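You operate a simulated robot arm through the tools that you are given. There is no shell and no other tool.

The job below is to be done with a simulated robot arm. You get a single attempt, and the scene is never put back.

TASK
Clamp the red-lidded drum in the mixer and crank till the mix is even.
Fine: stop with its lid on top.

The check looks at the end state, three seconds after you hand in, the way a careful person would. Anything else that was tipped, shoved, dropped, spilled or broken makes it a failure. Lids that push on must go on centred and level and be pressed home; caps that screw on are set level and turned clockwise until they are tight.

THE ROBOT
A 7-joint arm with a fingered hand, fixed in place. Base frame: the origin is at the foot of the arm, x ahead of it, y to its left, z up. Units: mm, rad, N and s.
With the tool pointing down near the work surface it reaches from about 200 to 800 mm from the base axis. Its first joint turns from -2.897 to 2.897 rad. Payload 4.9 kg.
The tool frame sits at the grasp point between the pads (the TCP): z along the fingers, y along the line on which they close. The tips reach 32 mm beyond it. Largest opening 192 mm; the body of the gripper starts 89 mm behind the TCP. The gripper is a hand of 3 fingers: y runs from the thumb to the fingers, the wrist lies at [0, 0, -267] in the tool frame, and closing takes about 1.5 s.
Orientation is that of the tool frame in the base frame, as [roll, pitch, yaw] about the fixed x, y, z axes, in that order (R = Rz(yaw) Ry(pitch) Rx(roll)). With the fingers straight down and closing along the base's y, the tool's x points along the base's -x, its y along +y and its z along -z.

THE INTERFACE
- The arm moves only by the tool jog_arm. Its argument "steps" is a list of rows, each a list of 6 numbers: the turn, a rotation vector about the tool's x, y, z in rad, then the shift along the tool's x, y, z in mm. In form: [[wx, wy, wz, dx, dy, dz], ...]. A call has 1 to 20 rows; each row is the pose to reach, as a shift and turn from the pose commanded when the call began, along the tool's axes at that moment. "hand" is the finger opening in mm, from 0 to 192, set as the call begins (left out, the last holds). Rows are played at 5 a second. More than 50 mm and 0.15 rad between two rows, or a gripper value outside its range, and nothing of the call is played. Where a pose cannot be reached the arm comes as near as it can. A force on the tool above 40 N (or 10 N above the force at the start of the call, whichever is more), or a blocked arm, ends the call early, and 0.2 s more pass. The fingers move at their own pace (about 153 mm/s each) and stop on an object; they squeeze with about 23 N. The grip force told is the motor's: it shows also when the fingers shut on nothing. Time passes only in rows, and 0.2 s behind the last, so rows that repeat a pose let the fingers close. The reply holds the time, the measured pose of the TCP, the force on the tool along the base axes, the opening and the grip force, in the units named above and with some noise, with the torque about the TCP (base axes, N m) and any sound that the robot's microphone picked up.
- Cameras (640 x 400 px; columns grow to the right, rows downward): "scene" is fixed at [218.1, -496.6, 1545]; the picture's right is [0.92, -0.40, 0.00], its down [-0.22, -0.51, -0.83] and it looks along [0.33, 0.76, -0.55] (base axes); focal length 339 px, centre (320, 200). "wrist" rides on the gripper at [80, -46, -113] in the tool frame; the picture's right is [0.50, 0.87, 0.00], its down [-0.67, 0.39, -0.63] and it looks along [-0.55, 0.32, 0.78] (tool axes); focal length 226 px, centre (320, 200). There is no depth. A picture from a camera that has moved, and an enlarged one, comes with that camera's place and axes in the base frame and with its lens. The place of the scene camera against the robot may be out by one fixed shift of up to 12 mm in any direction.
- capture(camera): a new picture of that camera. It takes no simulated time.
- set_fingers(finger1, finger2, thumb_bend): sets how far each is bent, from 0 (flat) to 100 (curled in); at 30 the hand is open as for a grip, at 70 the pads meet at the TCP. One left out holds its place. A second passes; each finger stops where it meets its share of the squeeze, and holds until it gets a number again. A gripper value or a shape takes the hand back. It gives what a move gives, with no picture; readings hold the bend of each and the force on the fingers (four entries, about 0 where the hand has none), thumb and palm.
- set_grasp(shape): the hand has 3 fingers and takes this shape, open, in about a second: jaw (thumb against the fingers, like two jaws); tri (thumb and two fingers); tip (a fingertip pinch); poke (one finger out to press); point (the index stretched); flat (the hand flat); cup (the hand cupped); fist (a fist). The gripper value then closes the fingers along that shape, each until it touches; the sizes above hold for jaw. It gives what a move gives, with no picture.
- close_up(camera, box): a new picture of the part [left, top, right, bottom] of that camera's present view, enlarged. It takes no simulated time.
- close_job(): hands the job in; it is judged then, once.

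Nothing tells you positions but the pictures and the camera data. Unless the task says otherwise, let go and move clear before handing in.

The tools are called as name(argument=value, ...) on one line, values as JSON. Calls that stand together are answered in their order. jog_arm: Moves the arm, as the interface text tells. Its arguments: {"type":"object","properties":{"steps":{"type":"array","items":{"type":"array","items":{"type":"number"}}},"hand":{"type":"number"}},"required":["steps"]} The other tools are called the same way: set_grasp (shape) gives the hand a shape; set_fingers (finger1, finger2, thumb_bend) moves the fingers one by one; capture (camera) takes a picture; close_up (camera, box) takes an enlarged picture of a part of a camera's view; close_job () hands the job in.

At the start:

```text
time_s: 0.0
tcp_pos: [391.9, 249.4, 1321.7]
orientation: [3.141, 0.0, 3.141]
force: [0.6, -1.0, -0.2]
torque: [-0.03, -0.01, 0.01]
width: 191.8
grasp_force: 0.0
shape: jaw
bend: [30.0, 30.0, 30.0]
finger forces: [0.0, 0.1, 0.1, 0.0, 0.0, 0.1]
```

scene: 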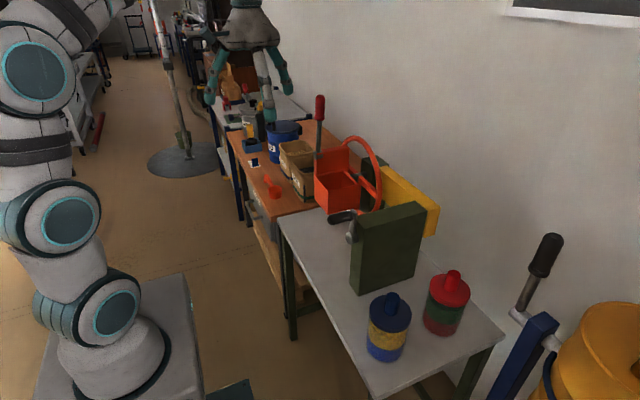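
wrist: 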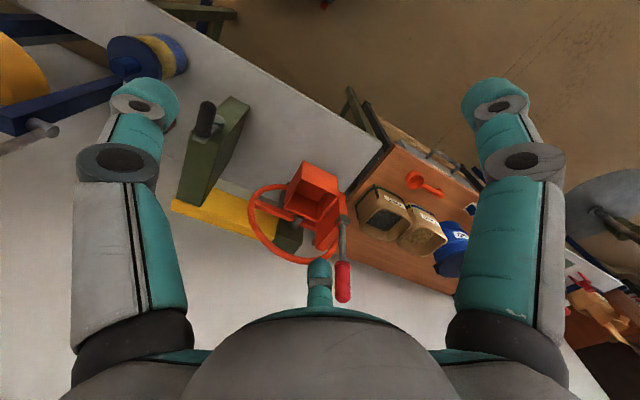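

I see a bench with two drums (one blue-lidded, one red-lidded), a green stand with a crank, an orange machine with a red lever and a yellow mixer at the right. I will look closer before moving.

close_up(camera="scene", box=[320, 160, 520, 400])

close_up(camera="scene", box=[440, 200, 640, 400])

close_up(camera="wrist", box=[0, 0, 380, 300])

close_up(camera="scene", box=[220, 80, 460, 300])

```text
1.67 times, centred on (420, 280) of scene
camera zoom: at [218.1, -496.6, 1545.0], right [0.92, -0.4, 0.0], down [-0.22, -0.51, -0.83], along [0.33, 0.76, -0.55], focal length 564 px, centre (153, 67)
```

zoom: 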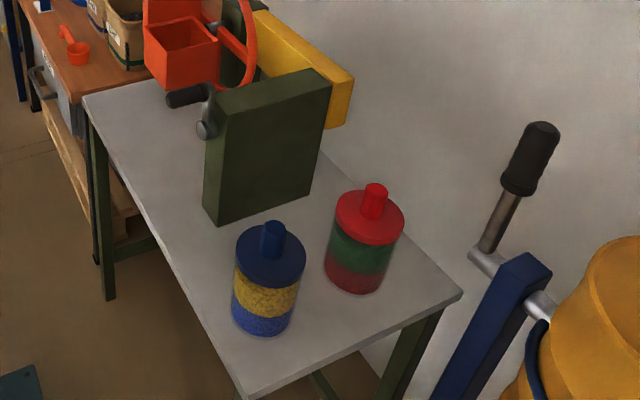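

```text
2.00 times, centred on (540, 300) of scene
camera zoom: at [218.1, -496.6, 1545.0], right [0.92, -0.4, 0.0], down [-0.22, -0.51, -0.83], along [0.33, 0.76, -0.55], focal length 677 px, centre (-120, 0)
```

zoom: 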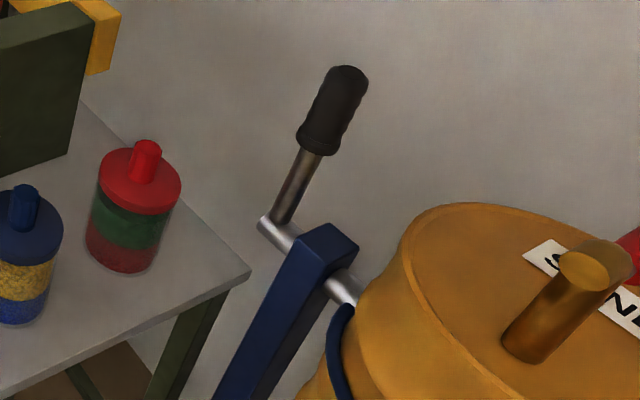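

```text
1.33 times, centred on (190, 150) of wrist
camera zoom: at [311.4, 202.5, 1433.9], right [-0.5, 0.87, 0.0], down [0.67, 0.39, 0.63], along [0.55, 0.32, -0.78], focal length 301 px, centre (493, 267)
```

zoom: 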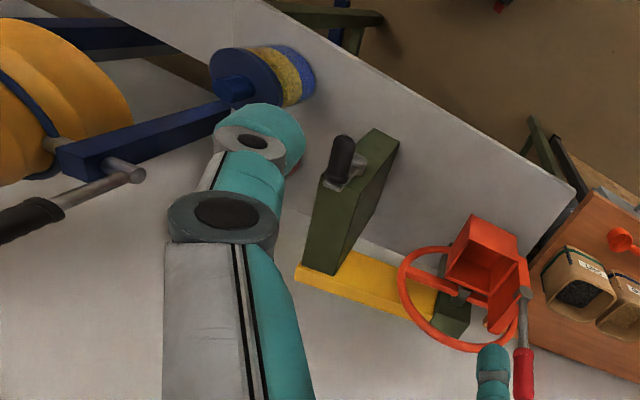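

```text
1.82 times, centred on (340, 190) of scene
camera zoom: at [218.1, -496.6, 1545.0], right [0.92, -0.4, 0.0], down [-0.22, -0.51, -0.83], along [0.33, 0.76, -0.55], focal length 616 px, centre (284, 218)
```

zoom: 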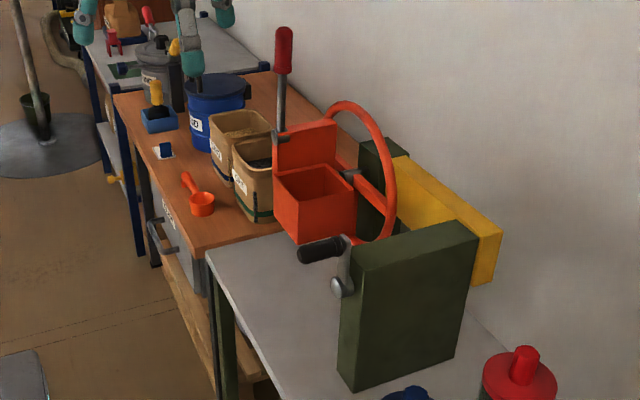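

The mixer looks like the green stand with a crank (about x 600, y 200), carrying an orange cradle with a red clamp lever near (620, 430). The red-lidded drum stands near (745, -105) on a bench about z 760. I will bring the wrist camera closer to understand the mechanism.

jog_arm(steps=[[0, 0, 0, 15, -15, 35], [0, 0, 0, 30, -30, 70], [0, 0, 0, 45, -45, 105], [0, 0, 0, 60, -60, 140], [0, 0, 0, 75, -75, 175], [0, 0, 0, 90, -90, 200], [0, 0, 0, 90, -90, 200]])

capture(camera="wrist")

capture(camera="scene")

```text
time_s: 1.6
tcp_pos: [300.6, 160.3, 1125.5]
orientation: [3.141, 0.0, 3.14]
force: [0.1, 0.1, 0.0]
torque: [0.0, -0.01, 0.03]
width: 191.8
grasp_force: 0.1
shape: jaw
bend: [30.0, 30.0, 30.0]
finger forces: [0.0, 0.1, 0.0, 0.0, 0.0, 0.0]
```

```text
taken
camera wrist: at [220.3, 113.7, 1237.4], right [-0.5, 0.87, 0.0], down [0.67, 0.39, 0.63], along [0.55, 0.32, -0.78], focal length 226 px, centre (320, 200)
```

wrist: 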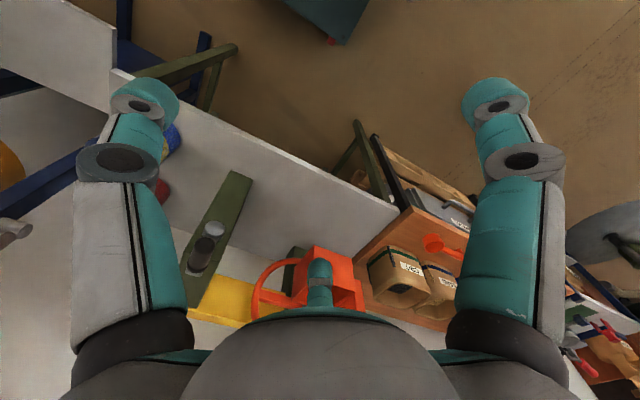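

```text
taken
```

scene: 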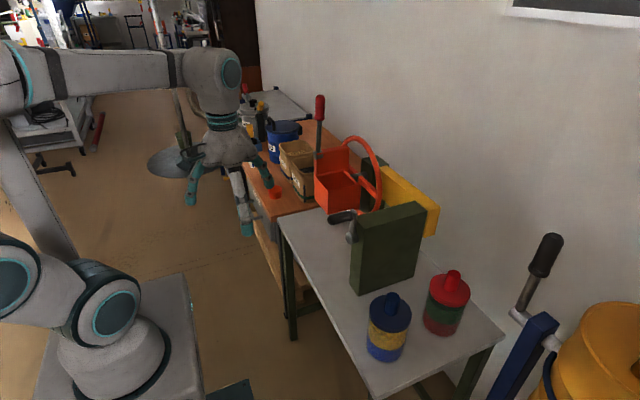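

The view straight down hides the mixer behind the hand. I will tilt the tool forward so that the wrist camera looks more level at it.

jog_arm(steps=[[0, -0.1, 0, -10, 16, 19], [0, -0.2, 0, -20, 32, 38], [0, -0.3, 0, -30, 48, 57], [0, -0.4, 0, -40, 64, 76], [0, -0.5, 0, -50, 80, 95], [0, -0.5, 0, -50, 80, 95]])

capture(camera="wrist")

```text
time_s: 3.0
tcp_pos: [349.5, 239.3, 1028.9]
orientation: [-3.14, 0.502, -3.141]
force: [-0.2, -0.2, 0.0]
torque: [0.01, 0.01, 0.0]
width: 192.0
grasp_force: 0.0
shape: jaw
bend: [30.0, 30.0, 30.0]
finger forces: [0.0, 0.0, 0.0, 0.0, 0.1, 0.0]
```

```text
taken
camera wrist: at [225.4, 193.6, 1089.8], right [-0.44, 0.87, -0.24], down [0.29, 0.39, 0.88], along [0.85, 0.32, -0.42], focal length 226 px, centre (320, 200)
```

wrist: 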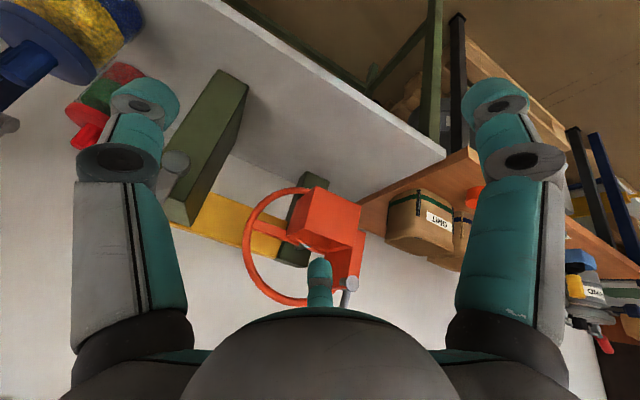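

close_up(camera="wrist", box=[160, 60, 380, 320])

close_up(camera="scene", box=[290, 80, 450, 240])

```text
1.54 times, centred on (270, 190) of wrist
camera zoom: at [225.4, 193.6, 1089.8], right [-0.44, 0.87, -0.24], down [0.29, 0.39, 0.88], along [0.85, 0.32, -0.42], focal length 348 px, centre (397, 215)
```

zoom: 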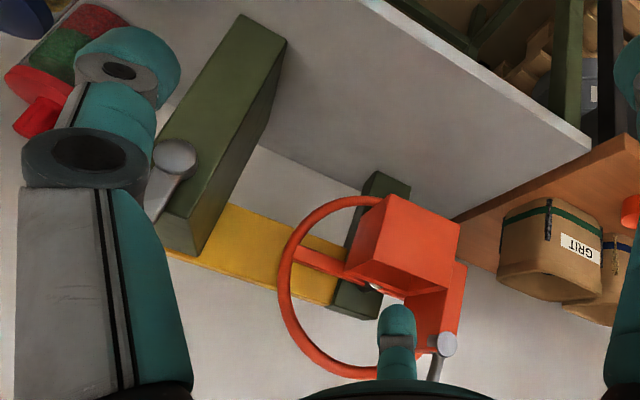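

```text
2.50 times, centred on (370, 160) of scene
camera zoom: at [218.1, -496.6, 1545.0], right [0.92, -0.4, 0.0], down [-0.22, -0.51, -0.83], along [0.33, 0.76, -0.55], focal length 847 px, centre (195, 300)
```

zoom: 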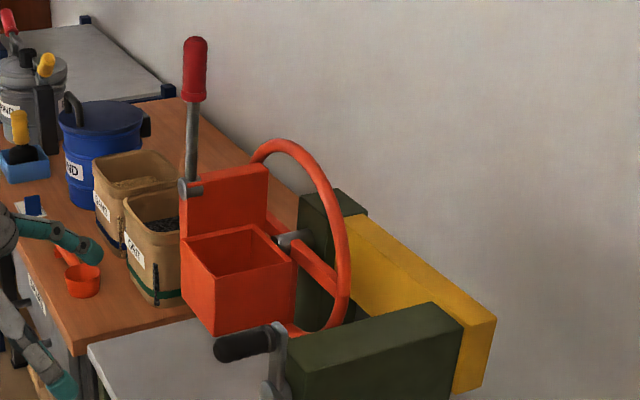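

The mixer is a crank on the front of the green stand (axis about x 567, y 99, z 965, handle now up at z about 1054), driving an orange wheel whose box cradle sits near (650, 420, 960), with a clamp lever pivoting near (625, 458, 1033). I will take a view of the cradle from above and in front.

jog_arm(steps=[[0, 0, 0, -30, 23, -19], [0, 0, 0, -60, 47, -38], [0, 0, 0, -90, 71, -58], [0, 0, 0, -120, 95, -78], [0, 0, 0, -150, 119, -97], [0, 0, 0, -177, 142, -116], [0, 0, 0, -177, 142, -116]])

capture(camera="wrist")

close_up(camera="wrist", box=[170, 40, 490, 240])

```text
time_s: 4.6
tcp_pos: [450.4, 381.5, 1216.2]
orientation: [-3.141, 0.498, 3.141]
force: [1.0, 0.5, 0.3]
torque: [0.0, 0.02, 0.04]
width: 192.0
grasp_force: 0.1
shape: jaw
bend: [30.0, 30.0, 30.0]
finger forces: [0.0, 0.0, 0.0, 0.0, 0.0, 0.0]
```

```text
taken
camera wrist: at [325.3, 334.1, 1276.7], right [-0.44, 0.87, -0.24], down [0.29, 0.39, 0.88], along [0.85, 0.32, -0.42], focal length 226 px, centre (320, 200)
```

wrist: 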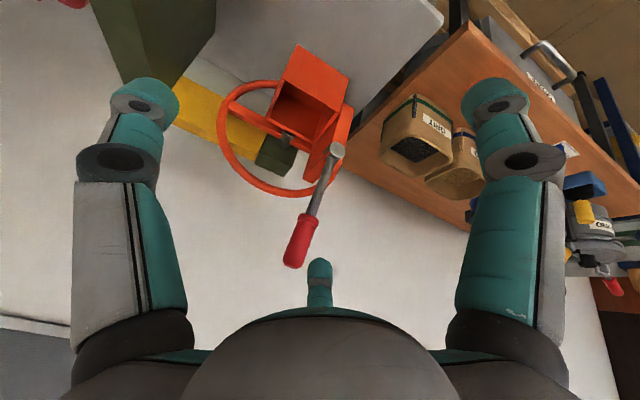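

```text
2.00 times, centred on (330, 140) of wrist
camera zoom: at [325.3, 334.1, 1276.7], right [-0.44, 0.87, -0.24], down [0.29, 0.39, 0.88], along [0.85, 0.32, -0.42], focal length 452 px, centre (300, 320)
```

zoom: 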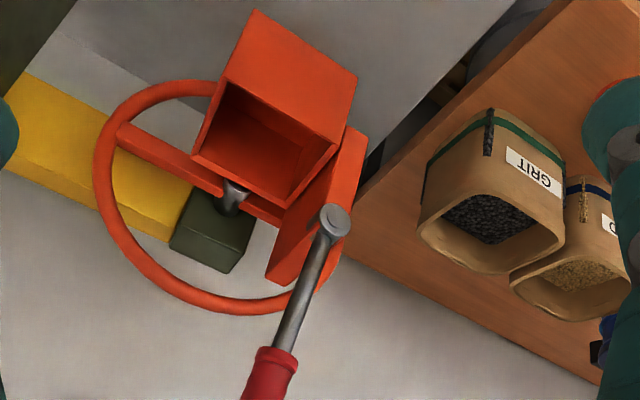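

The cradle is an open-top box (rim about x 603–722, y 322–431, z 963) on a wheel turning about the x axis through y 374, z 966, with a tall plate on the +y side and the clamp lever standing up at its front edge. I will look closer at the details.

close_up(camera="wrist", box=[250, 30, 370, 110])

close_up(camera="wrist", box=[270, 100, 380, 280])

close_up(camera="scene", box=[300, 80, 390, 220])

close_up(camera="scene", box=[350, 250, 490, 370])

```text
5.00 times, centred on (310, 70) of wrist
camera zoom: at [325.3, 334.1, 1276.7], right [-0.44, 0.87, -0.24], down [0.29, 0.39, 0.88], along [0.85, 0.32, -0.42], focal length 1130 px, centre (370, 850)
```

zoom: 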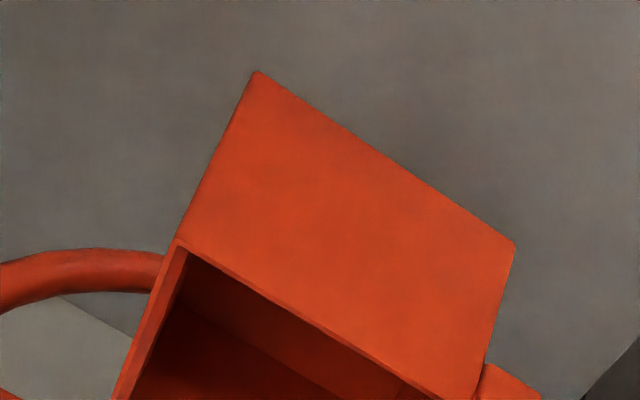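

```text
2.22 times, centred on (325, 190) of wrist
camera zoom: at [325.3, 334.1, 1276.7], right [-0.44, 0.87, -0.24], down [0.29, 0.39, 0.88], along [0.85, 0.32, -0.42], focal length 502 px, centre (309, 222)
```

zoom: 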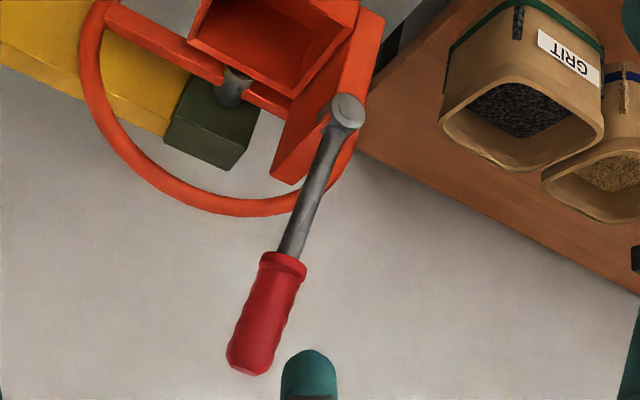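

```text
2.86 times, centred on (345, 150) of scene
camera zoom: at [218.1, -496.6, 1545.0], right [0.92, -0.4, 0.0], down [-0.22, -0.51, -0.83], along [0.33, 0.76, -0.55], focal length 968 px, centre (249, 343)
```

zoom: 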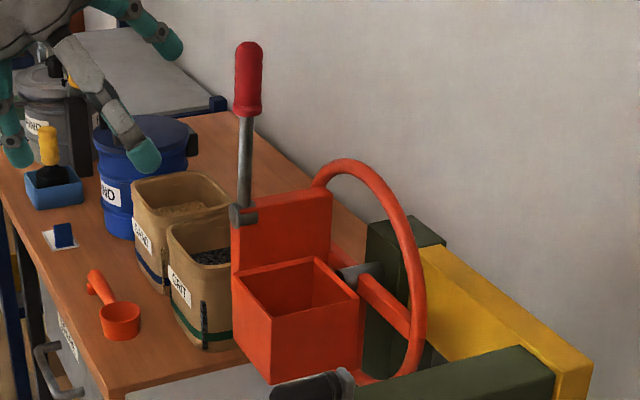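

```text
3.33 times, centred on (420, 310) of scene
camera zoom: at [218.1, -496.6, 1545.0], right [0.92, -0.4, 0.0], down [-0.22, -0.51, -0.83], along [0.33, 0.76, -0.55], focal length 1129 px, centre (-13, -167)
```

zoom: 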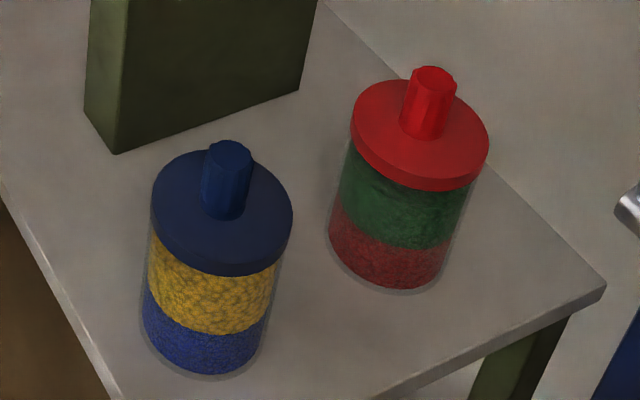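

The clamp lever swings in the y–z plane (down toward -y over the box); the drum is a glass jar with two layers and a lid with a knob. Before approaching, I look at the hand itself in the scene camera and test how the fingers close.

capture(camera="scene")

jog_arm(steps=[[0, 0, 0, 0, 0, 0], [0, 0, 0, 0, 0, 0], [0, 0, 0, 0, 0, 0], [0, 0, 0, 0, 0, 0], [0, 0, 0, 0, 0, 0]], hand=60)

capture(camera="wrist")

close_up(camera="scene", box=[160, 0, 400, 200])

```text
taken
```

scene: 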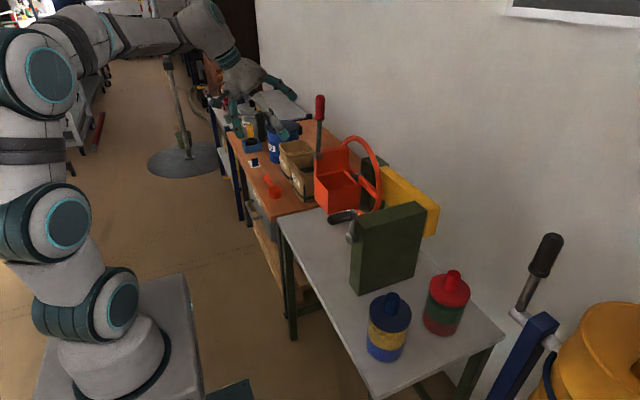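

```text
time_s: 5.8
tcp_pos: [449.8, 380.4, 1216.8]
orientation: [-3.14, 0.498, -3.141]
force: [0.0, -0.6, -0.6]
torque: [0.01, 0.02, -0.02]
width: 60.3
grasp_force: 0.0
shape: jaw
bend: [47.0, 47.0, 70.0]
finger forces: [0.0, 0.1, 0.0, 0.0, 0.1, 0.1]
```

```text
taken
camera wrist: at [325.2, 334.0, 1276.3], right [-0.44, 0.87, -0.24], down [0.29, 0.39, 0.88], along [0.85, 0.32, -0.42], focal length 226 px, centre (320, 200)
```

wrist: 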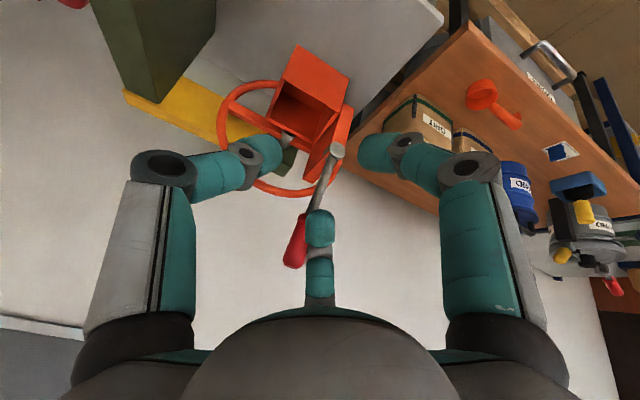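

```text
2.00 times, centred on (280, 100) of scene
camera zoom: at [218.1, -496.6, 1545.0], right [0.92, -0.4, 0.0], down [-0.22, -0.51, -0.83], along [0.33, 0.76, -0.55], focal length 677 px, centre (400, 400)
```

zoom: 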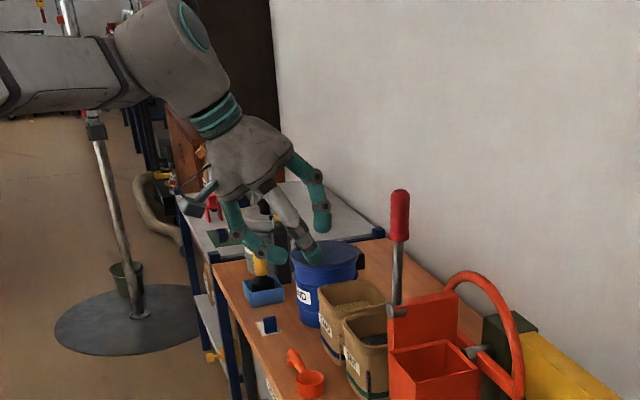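

The hand's three fingers close radially (thumb toward -y of the tool, fingers at ±60° around +y), good for the knob. I will check the other shapes before choosing.

set_grasp(shape="tri")

capture(camera="wrist")

set_grasp(shape="tip")

capture(camera="wrist")

```text
time_s: 6.7
tcp_pos: [450.1, 379.4, 1215.7]
orientation: [-3.141, 0.5, -3.141]
force: [0.0, -0.6, 0.0]
torque: [-0.03, 0.04, 0.02]
width: 191.8
grasp_force: 0.1
shape: tri
bend: [30.0, 30.0, 30.0]
finger forces: [0.0, 0.1, 0.0, 0.0, 0.1, 0.0]
```

```text
taken
camera wrist: at [325.2, 334.0, 1276.3], right [-0.44, 0.87, -0.24], down [0.29, 0.39, 0.88], along [0.85, 0.32, -0.42], focal length 226 px, centre (320, 200)
```

wrist: 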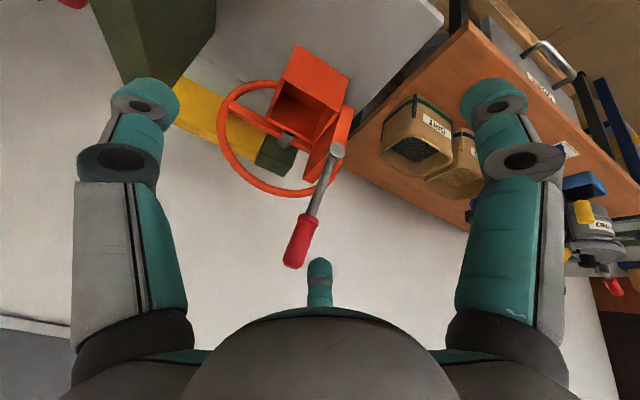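

```text
time_s: 7.6
tcp_pos: [448.9, 381.6, 1215.0]
orientation: [-3.141, 0.501, -3.14]
force: [-0.5, -0.8, -0.9]
torque: [-0.03, -0.03, 0.02]
width: 192.0
grasp_force: 0.2
shape: tip
bend: [30.0, 30.0, 30.0]
finger forces: [0.0, 0.0, 0.1, 0.0, 0.1, 0.0]
```

```text
taken
camera wrist: at [325.2, 334.0, 1276.3], right [-0.44, 0.87, -0.24], down [0.29, 0.39, 0.88], along [0.85, 0.32, -0.42], focal length 226 px, centre (320, 200)
```

wrist: 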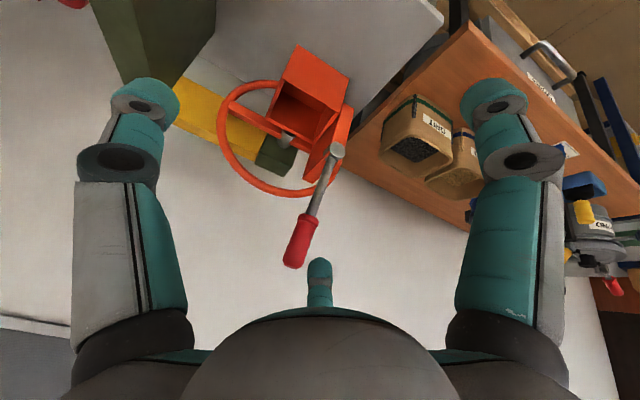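

set_fingers(finger1=30, finger2=50, thumb_bend=70)

capture(camera="wrist")

```text
time_s: 8.6
tcp_pos: [450.3, 380.1, 1216.3]
orientation: [3.142, 0.499, -3.141]
force: [0.1, -0.2, 0.8]
torque: [-0.01, 0.02, -0.02]
width: 96.1
grasp_force: 0.0
shape: fingers
bend: [30.0, 50.0, 70.0]
finger forces: [0.0, 0.1, 0.0, 0.0, 0.0, 0.0]
```

```text
taken
camera wrist: at [325.2, 334.0, 1276.3], right [-0.44, 0.87, -0.24], down [0.29, 0.39, 0.88], along [0.85, 0.32, -0.42], focal length 226 px, centre (320, 200)
```

wrist: 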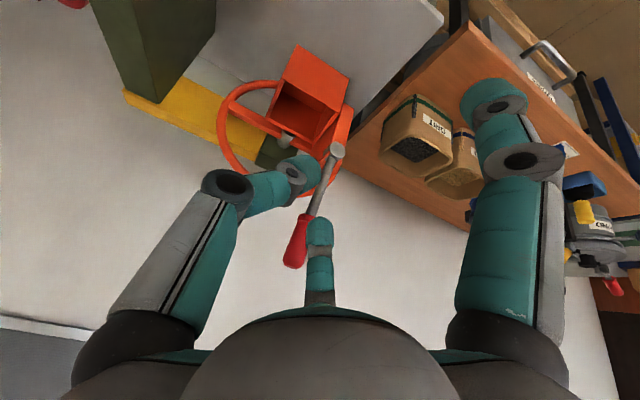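

set_grasp(shape="tri")

jog_arm(steps=[[0, 0, 0, 0, 0, 0], [0, 0, 0, 0, 0, 0], [0, 0, 0, 0, 0, 0], [0, 0, 0, 0, 0, 0], [0, 0, 0, 0, 0, 0], [0, 0, 0, 0, 0, 0], [0, 0, 0, 0, 0, 0]], hand=60)

close_up(camera="wrist", box=[80, 50, 560, 350])

set_grasp(shape="jaw")

jog_arm(steps=[[0, 0, 0, 0, 0, 0], [0, 0, 0, 0, 0, 0], [0, 0, 0, 0, 0, 0], [0, 0, 0, 0, 0, 0], [0, 0, 0, 0, 0, 0], [0, 0, 0, 0, 0, 0], [0, 0, 0, 0, 0, 0]], hand=60)

close_up(camera="wrist", box=[80, 50, 560, 350])

```text
time_s: 9.5
tcp_pos: [449.2, 381.7, 1215.1]
orientation: [3.141, 0.501, -3.141]
force: [-0.9, -0.1, -0.7]
torque: [0.0, -0.02, 0.02]
width: 191.7
grasp_force: 0.0
shape: tri
bend: [30.0, 30.0, 30.0]
finger forces: [0.2, 0.1, 0.1, 0.1, 0.0, 0.0]
```

```text
time_s: 11.1
tcp_pos: [449.5, 380.3, 1216.1]
orientation: [3.141, 0.498, -3.141]
force: [0.6, 0.8, 0.2]
torque: [-0.02, -0.01, -0.03]
width: 60.7
grasp_force: 0.0
shape: tri
bend: [47.0, 47.0, 70.0]
finger forces: [0.1, 0.1, 0.1, 0.0, 0.1, 0.0]
```

```text
1.33 times, centred on (320, 200) of wrist
camera zoom: at [325.2, 334.0, 1276.3], right [-0.44, 0.87, -0.24], down [0.29, 0.39, 0.88], along [0.85, 0.32, -0.42], focal length 301 px, centre (320, 200)
```

zoom: 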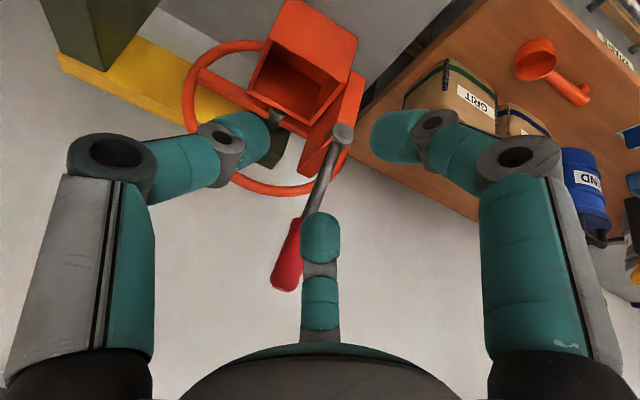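

```text
time_s: 12.0
tcp_pos: [449.4, 380.7, 1217.1]
orientation: [3.141, 0.504, 3.14]
force: [0.4, -0.2, 0.2]
torque: [0.01, 0.02, -0.05]
width: 192.0
grasp_force: 0.1
shape: jaw
bend: [30.0, 30.0, 30.0]
finger forces: [0.0, 0.0, 0.0, 0.0, 0.0, 0.1]
```

```text
time_s: 13.6
tcp_pos: [450.2, 379.6, 1216.1]
orientation: [-3.141, 0.498, 3.141]
force: [0.0, 0.3, 0.6]
torque: [0.02, -0.01, 0.02]
width: 60.2
grasp_force: 0.1
shape: jaw
bend: [47.0, 47.0, 70.0]
finger forces: [0.0, 0.0, 0.0, 0.0, 0.0, 0.0]
```

```text
1.33 times, centred on (320, 200) of wrist
camera zoom: at [325.2, 334.0, 1276.3], right [-0.44, 0.87, -0.24], down [0.29, 0.39, 0.88], along [0.85, 0.32, -0.42], focal length 301 px, centre (320, 200)
```

zoom: 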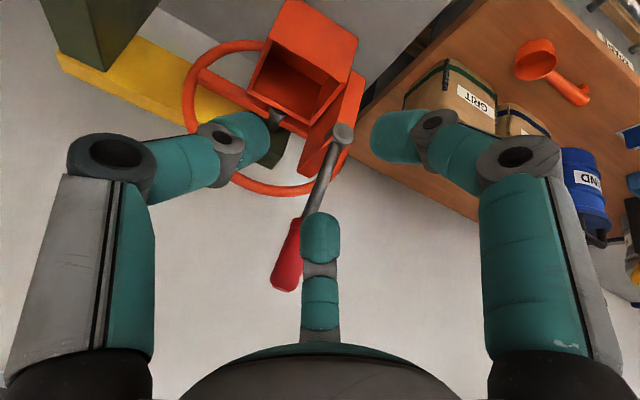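

Thumb sits on the tool's -y side and the fingers at ±60° around +y; all close toward the tool axis. Now I move across (tool back to vertical) to look at the red-lidded drum from above.

jog_arm(steps=[[0, 0.05, 0, 0, -40, 0], [0, 0.1, 0, 0, -80, 0], [0, 0.15, 0, 0, -120, 0], [0, 0.2, 0, 0, -160, 0], [0, 0.25, 0, 0, -200, 0], [0, 0.3, 0, 0, -240, 0], [0, 0.35, 0, 0, -280, 0], [0, 0.4, 0, 0, -320, 0], [0, 0.45, 0, 0, -360, 0], [0, 0.5, 0, 0, -400, 0], [0, 0.5, 0, -21, -417, 32], [0, 0.5, 0, -42, -434, 65], [0, 0.5, 0, -63, -451, 97], [0, 0.5, 0, -84, -468, 130], [0, 0.5, 0, -105, -485, 162], [0, 0.5, 0, -126, -502, 194], [0, 0.5, 0, -146, -519, 227], [0, 0.5, 0, -146, -519, 227]], hand=192)

capture(camera="wrist")

capture(camera="scene")

```text
time_s: 17.4
tcp_pos: [688.8, -137.0, 1081.1]
orientation: [3.141, 0.0, -3.141]
force: [0.1, -0.1, 0.4]
torque: [-0.04, 0.0, -0.02]
width: 191.8
grasp_force: 0.0
shape: jaw
bend: [30.0, 30.0, 30.0]
finger forces: [0.0, 0.0, 0.0, 0.0, 0.1, 0.0]
```

```text
taken
camera wrist: at [608.3, -183.0, 1194.1], right [-0.5, 0.87, 0.0], down [0.67, 0.39, 0.63], along [0.55, 0.32, -0.78], focal length 226 px, centre (320, 200)
```

wrist: 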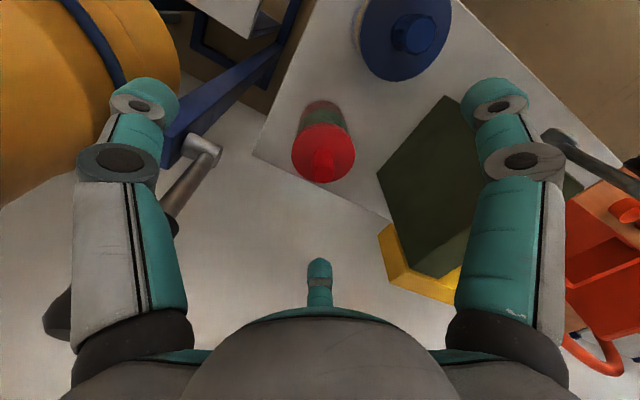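

```text
taken
```

scene: 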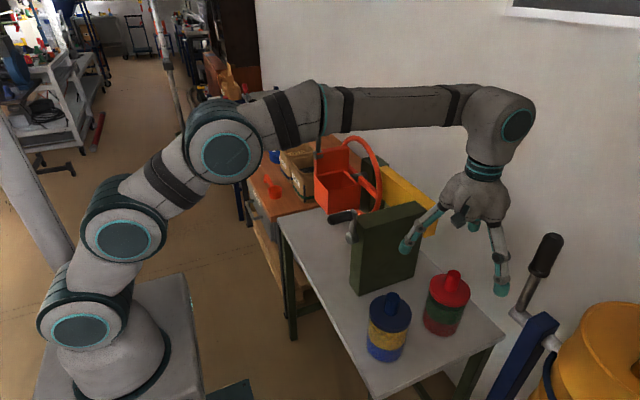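

close_up(camera="wrist", box=[240, 60, 440, 200])

close_up(camera="scene", box=[350, 250, 490, 370])

```text
2.86 times, centred on (340, 130) of wrist
camera zoom: at [608.3, -183.0, 1194.1], right [-0.5, 0.87, 0.0], down [0.67, 0.39, 0.63], along [0.55, 0.32, -0.78], focal length 646 px, centre (263, 400)
```

zoom: 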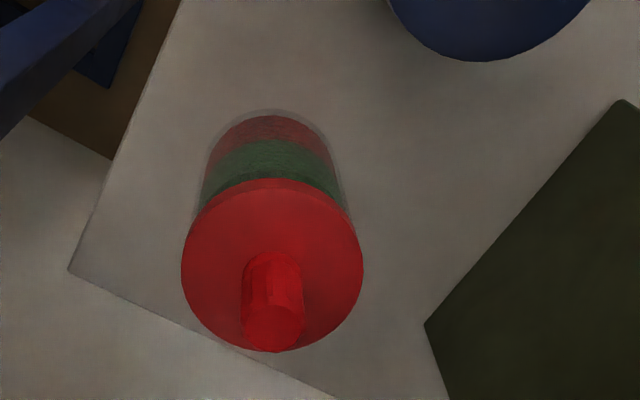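

```text
3.33 times, centred on (420, 310) of scene
camera zoom: at [218.1, -496.6, 1545.0], right [0.92, -0.4, 0.0], down [-0.22, -0.51, -0.83], along [0.33, 0.76, -0.55], focal length 1129 px, centre (-13, -167)
```

zoom: 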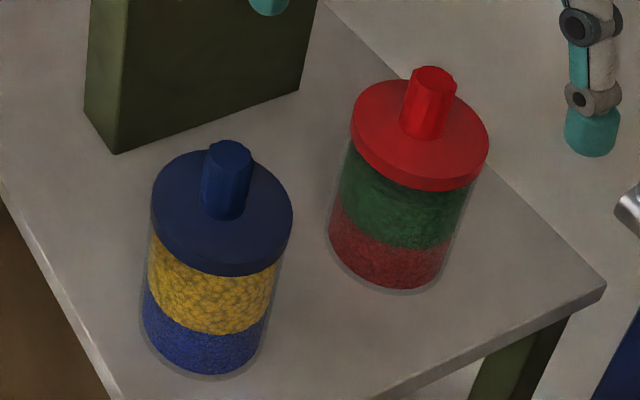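

The red drum's knob is near (737, -104). To keep clear of the clamp lever when placing, I will grip the knob with the hand leaning 30° away (toward -x,-y) and yawed 35°. I go to a hover pose in that orientation and measure again.

jog_arm(steps=[[-0.0653, -0.0599, -0.0995, -8, 6, 0], [-0.1306, -0.1197, -0.1989, -16, 12, 0], [-0.1959, -0.1796, -0.2984, -24, 17, 5], [-0.2611, -0.2395, -0.3978, -32, 23, 10], [-0.3264, -0.2993, -0.4973, -40, 28, 15], [-0.3917, -0.3592, -0.5967, -49, 34, 20], [-0.3917, -0.3592, -0.5967, -49, 34, 20]])

capture(camera="wrist")

capture(camera="scene")

```text
time_s: 19.0
tcp_pos: [737.0, -102.0, 1064.2]
orientation: [2.86, 0.447, -2.593]
force: [0.5, -1.1, -0.4]
torque: [0.0, 0.0, 0.0]
width: 192.0
grasp_force: 0.0
shape: jaw
bend: [30.0, 30.0, 30.0]
finger forces: [0.1, 0.1, 0.0, 0.0, 0.0, 0.1]
```

```text
taken
camera wrist: at [678.5, -226.8, 1114.7], right [-0.91, 0.42, 0.0], down [0.15, 0.32, 0.93], along [0.39, 0.85, -0.35], focal length 226 px, centre (320, 200)
```

wrist: 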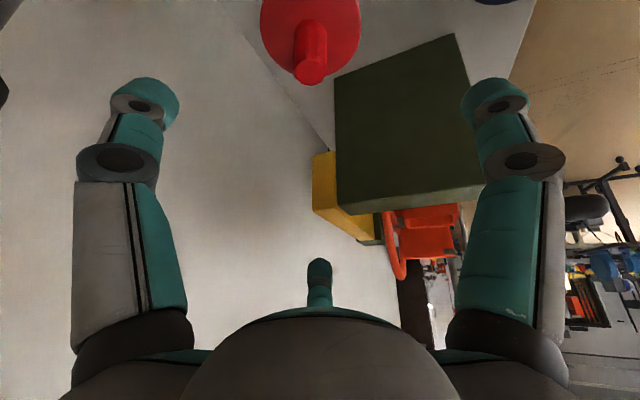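

```text
taken
```

scene: 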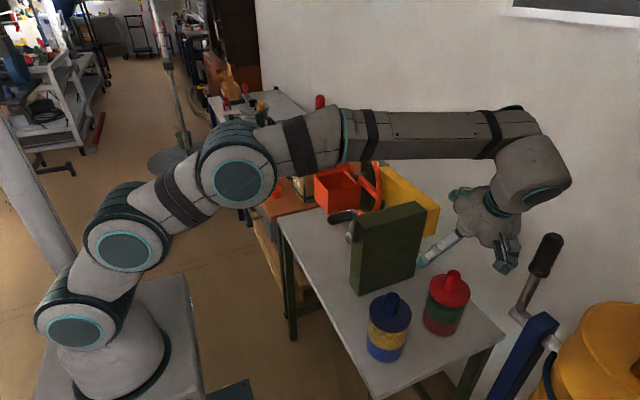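

close_up(camera="wrist", box=[240, 0, 380, 100])

close_up(camera="scene", box=[380, 150, 560, 350])

```text
4.00 times, centred on (310, 50) of wrist
camera zoom: at [678.5, -226.8, 1114.7], right [-0.91, 0.42, 0.0], down [0.15, 0.32, 0.93], along [0.39, 0.85, -0.35], focal length 904 px, centre (360, 800)
```

zoom: 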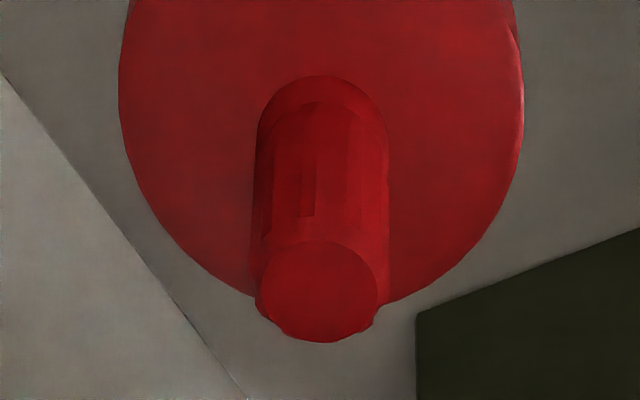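

```text
2.00 times, centred on (470, 250) of scene
camera zoom: at [218.1, -496.6, 1545.0], right [0.92, -0.4, 0.0], down [-0.22, -0.51, -0.83], along [0.33, 0.76, -0.55], focal length 677 px, centre (20, 100)
```

zoom: 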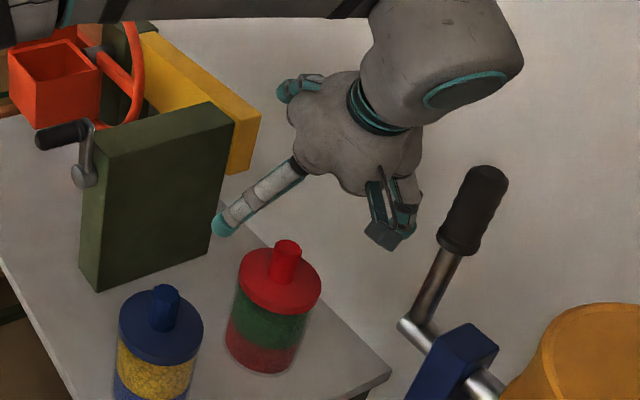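

The knob top is at about (752, -93, 929), 29 mm across and about 59 mm tall, with the lid top at z 870. I will use a smaller lean (14° toward -y), pre-close the fingers to 70 mm and hover right above the knob.

jog_arm(steps=[[0.0161, 0.0778, 0.0067, 3.6, -5.8, 15], [0.0322, 0.1557, 0.0134, 7.3, -11.6, 30], [0.0482, 0.2335, 0.0201, 11, -17.5, 45], [0.0643, 0.3113, 0.0268, 14.6, -23.3, 60.1], [0.0643, 0.3113, 0.0268, 14.6, -23.3, 60.1], [0.0643, 0.3113, 0.0268, 14.6, -23.3, 60.1]], hand=70)

capture(camera="wrist")

close_up(camera="scene", box=[380, 150, 560, 350])

```text
time_s: 20.4
tcp_pos: [752.4, -103.1, 999.3]
orientation: [2.939, 0.138, -2.544]
force: [0.8, -0.4, 0.0]
torque: [0.01, -0.01, -0.02]
width: 70.7
grasp_force: 0.0
shape: jaw
bend: [43.0, 43.0, 70.0]
finger forces: [0.1, 0.0, 0.1, 0.0, 0.1, 0.1]
```

```text
taken
camera wrist: at [713.4, -212.0, 1089.2], right [-0.91, 0.41, 0.1], down [0.33, 0.53, 0.78], along [0.27, 0.74, -0.61], focal length 226 px, centre (320, 200)
```

wrist: 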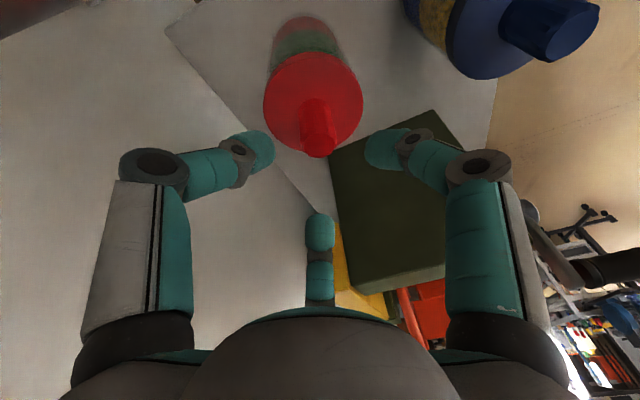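

```text
2.00 times, centred on (470, 250) of scene
camera zoom: at [218.1, -496.6, 1545.0], right [0.92, -0.4, 0.0], down [-0.22, -0.51, -0.83], along [0.33, 0.76, -0.55], focal length 677 px, centre (20, 100)
```

zoom: 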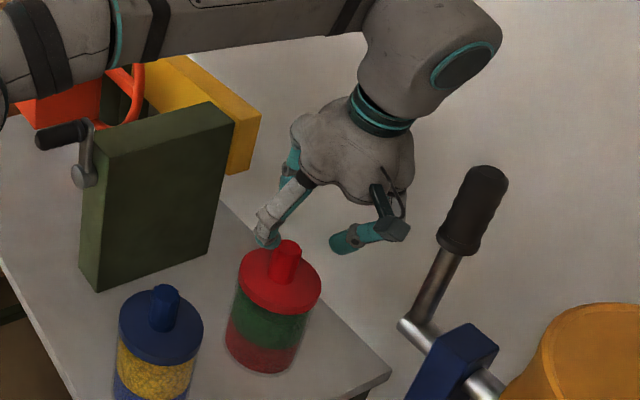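

close_up(camera="wrist", box=[240, 0, 400, 180])

```text
2.22 times, centred on (320, 90) of wrist
camera zoom: at [713.4, -212.0, 1089.2], right [-0.91, 0.41, 0.1], down [0.33, 0.53, 0.78], along [0.27, 0.74, -0.61], focal length 502 px, centre (320, 444)
```

zoom: 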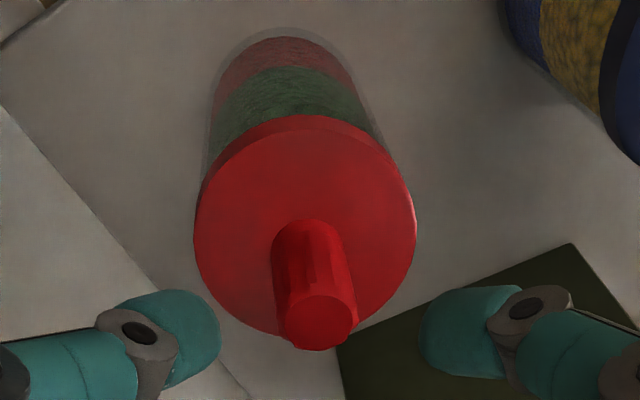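

The third view confirms the knob axis at about (751, -93.5). I descend so the fingertips sit about 15 mm above the lid around the knob.

jog_arm(steps=[[0, 0, 0, 2.6, -3.1, 19.4], [0, 0, 0, 5.2, -6.3, 38.8], [0, 0, 0, 7.8, -9.5, 58.3], [0, 0, 0, 10.4, -12.6, 77.7], [0, 0, 0, 10.4, -12.6, 77.7]])

capture(camera="wrist")

close_up(camera="scene", box=[380, 180, 520, 350])

capture(camera="scene")

```text
time_s: 21.6
tcp_pos: [752.8, -97.0, 926.5]
orientation: [2.953, 0.149, -2.544]
force: [6.8, -8.7, 36.1]
torque: [-1.32, -0.87, 0.0]
width: 72.0
grasp_force: 0.0
shape: jaw
bend: [43.0, 43.0, 65.0]
finger forces: [0.0, 0.0, 0.0, 0.1, 36.0, 0.0]
```

```text
taken
camera wrist: at [712.2, -206.0, 1015.4], right [-0.91, 0.41, 0.09], down [0.32, 0.53, 0.79], along [0.28, 0.74, -0.61], focal length 226 px, centre (320, 200)
```

wrist: 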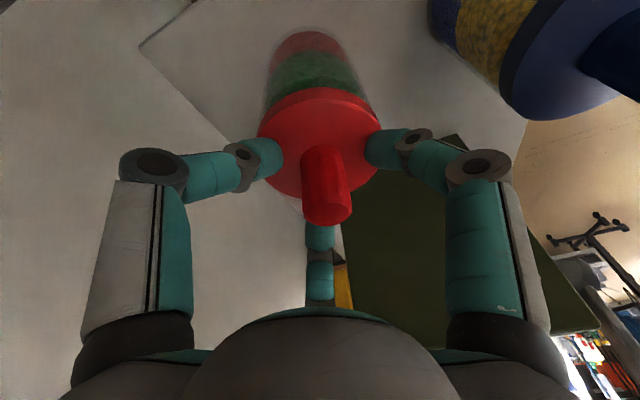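

```text
2.35 times, centred on (450, 265) of scene
camera zoom: at [218.1, -496.6, 1545.0], right [0.92, -0.4, 0.0], down [-0.22, -0.51, -0.83], along [0.33, 0.76, -0.55], focal length 797 px, centre (14, 47)
```

zoom: 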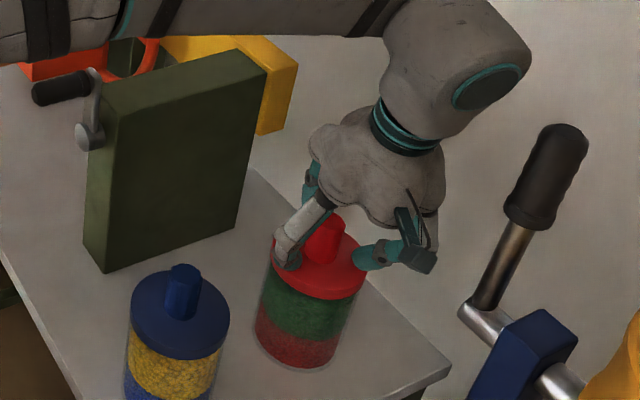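

```text
taken
```

scene: 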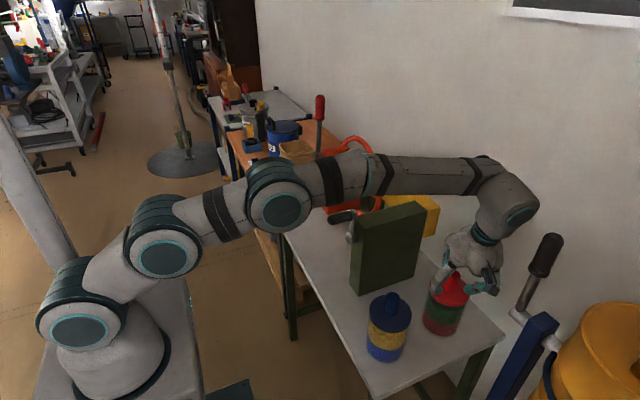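

The thumb tip touched the lid (36 N): the fingertips reach farther than I assumed at this opening. I back up about 25 mm straight away.

jog_arm(steps=[[0, 0, 0, -1.4, 2.0, -9.7], [0, 0, 0, -2.7, 4.0, -19.4], [0, 0, 0, -3.7, 5.4, -26.2], [0, 0, 0, -3.7, 5.4, -26.2]])

capture(camera="wrist")

close_up(camera="scene", box=[380, 180, 520, 350])

```text
time_s: 22.6
tcp_pos: [750.7, -96.9, 946.3]
orientation: [2.938, 0.139, -2.543]
force: [0.4, 0.2, 0.6]
torque: [-0.03, -0.03, 0.0]
width: 70.4
grasp_force: 0.0
shape: jaw
bend: [43.0, 43.0, 70.0]
finger forces: [0.0, 0.0, 0.0, 0.0, 0.0, 0.0]
```

```text
taken
camera wrist: at [711.2, -206.7, 1034.9], right [-0.91, 0.41, 0.1], down [0.33, 0.53, 0.78], along [0.27, 0.74, -0.61], focal length 226 px, centre (320, 200)
```

wrist: 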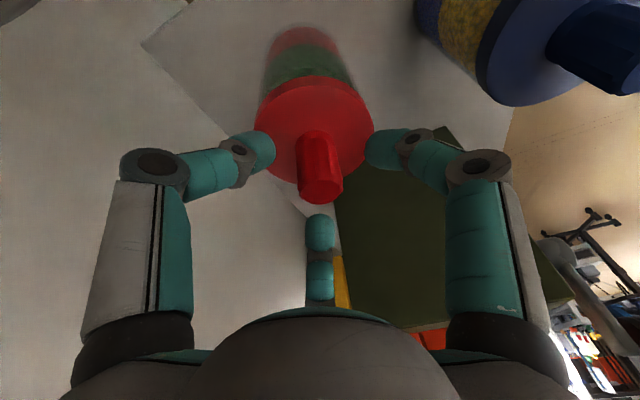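

```text
2.35 times, centred on (450, 265) of scene
camera zoom: at [218.1, -496.6, 1545.0], right [0.92, -0.4, 0.0], down [-0.22, -0.51, -0.83], along [0.33, 0.76, -0.55], focal length 797 px, centre (14, 47)
```

zoom: 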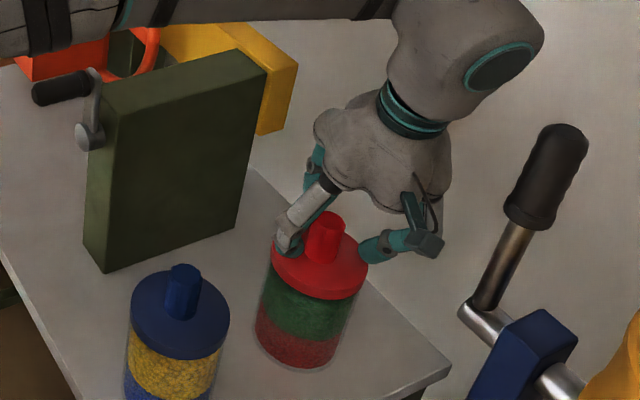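

The fingertips are clear again and surround the knob. I close on it.

jog_arm(steps=[[0, 0, 0, 0, 0, 0], [0, 0, 0, 0, 0, 0], [0, 0, 0, 0, 0, 0], [0, 0, 0, 0, 0, 0], [0, 0, 0, 0, 0, 0], [0, 0, 0, 0, 0, 0], [0, 0, 0, 0, 0, 0]], hand=10)

capture(camera="wrist")

close_up(camera="scene", box=[380, 180, 520, 350])

```text
time_s: 24.2
tcp_pos: [751.5, -98.2, 946.2]
orientation: [2.94, 0.138, -2.545]
force: [0.2, -0.6, 0.4]
torque: [-0.1, 0.01, 0.0]
width: 25.5
grasp_force: 23.1
shape: jaw
bend: [75.0, 75.0, 70.0]
finger forces: [20.8, 19.4, 0.1, 0.0, 20.7, 0.1]
```

```text
taken
camera wrist: at [711.5, -206.8, 1035.8], right [-0.91, 0.41, 0.1], down [0.33, 0.53, 0.78], along [0.27, 0.74, -0.61], focal length 226 px, centre (320, 200)
```

wrist: 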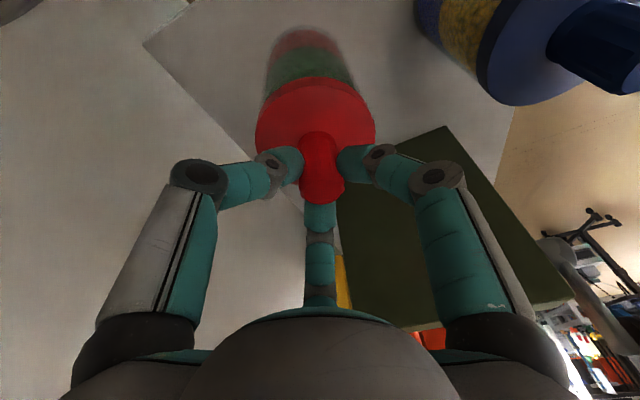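

```text
2.35 times, centred on (450, 265) of scene
camera zoom: at [218.1, -496.6, 1545.0], right [0.92, -0.4, 0.0], down [-0.22, -0.51, -0.83], along [0.33, 0.76, -0.55], focal length 797 px, centre (14, 47)
```

zoom: 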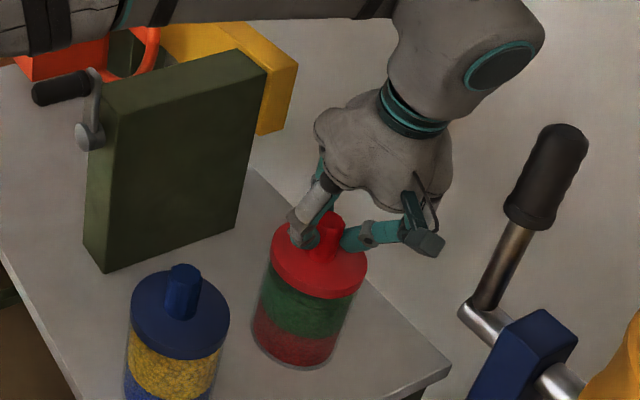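

All three fingers hold the knob at about 20 N each. I lift 20 mm and check that the whole drum comes along and hangs upright.

jog_arm(steps=[[0, 0, 0, -0.7, 1.0, -4.85], [0, 0, 0, -1.4, 2.0, -9.7], [0, 0, 0, -2.05, 3.0, -14.6], [0, 0, 0, -2.75, 4.0, -19.4], [0, 0, 0, -2.75, 4.0, -19.4], [0, 0, 0, -2.75, 4.0, -19.4]])

capture(camera="wrist")

close_up(camera="scene", box=[380, 180, 520, 350])

```text
time_s: 25.6
tcp_pos: [750.5, -96.9, 965.8]
orientation: [2.941, 0.137, -2.545]
force: [0.1, -0.5, -4.8]
torque: [-0.05, -0.01, 0.03]
width: 25.6
grasp_force: 22.8
shape: jaw
bend: [75.0, 75.0, 70.0]
finger forces: [20.8, 19.7, 0.0, 0.1, 20.6, 0.0]
```

```text
taken
camera wrist: at [712.0, -206.5, 1055.6], right [-0.91, 0.41, 0.1], down [0.33, 0.53, 0.78], along [0.27, 0.74, -0.61], focal length 226 px, centre (320, 200)
```

wrist: 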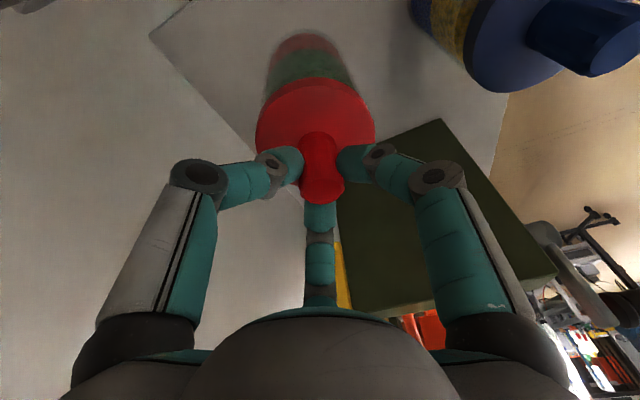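

```text
2.35 times, centred on (450, 265) of scene
camera zoom: at [218.1, -496.6, 1545.0], right [0.92, -0.4, 0.0], down [-0.22, -0.51, -0.83], along [0.33, 0.76, -0.55], focal length 797 px, centre (14, 47)
```

zoom: 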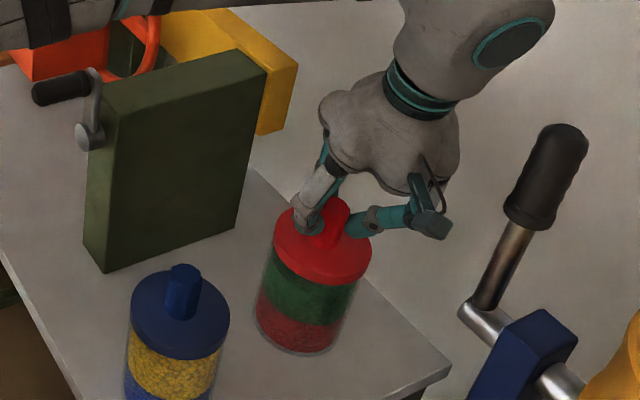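

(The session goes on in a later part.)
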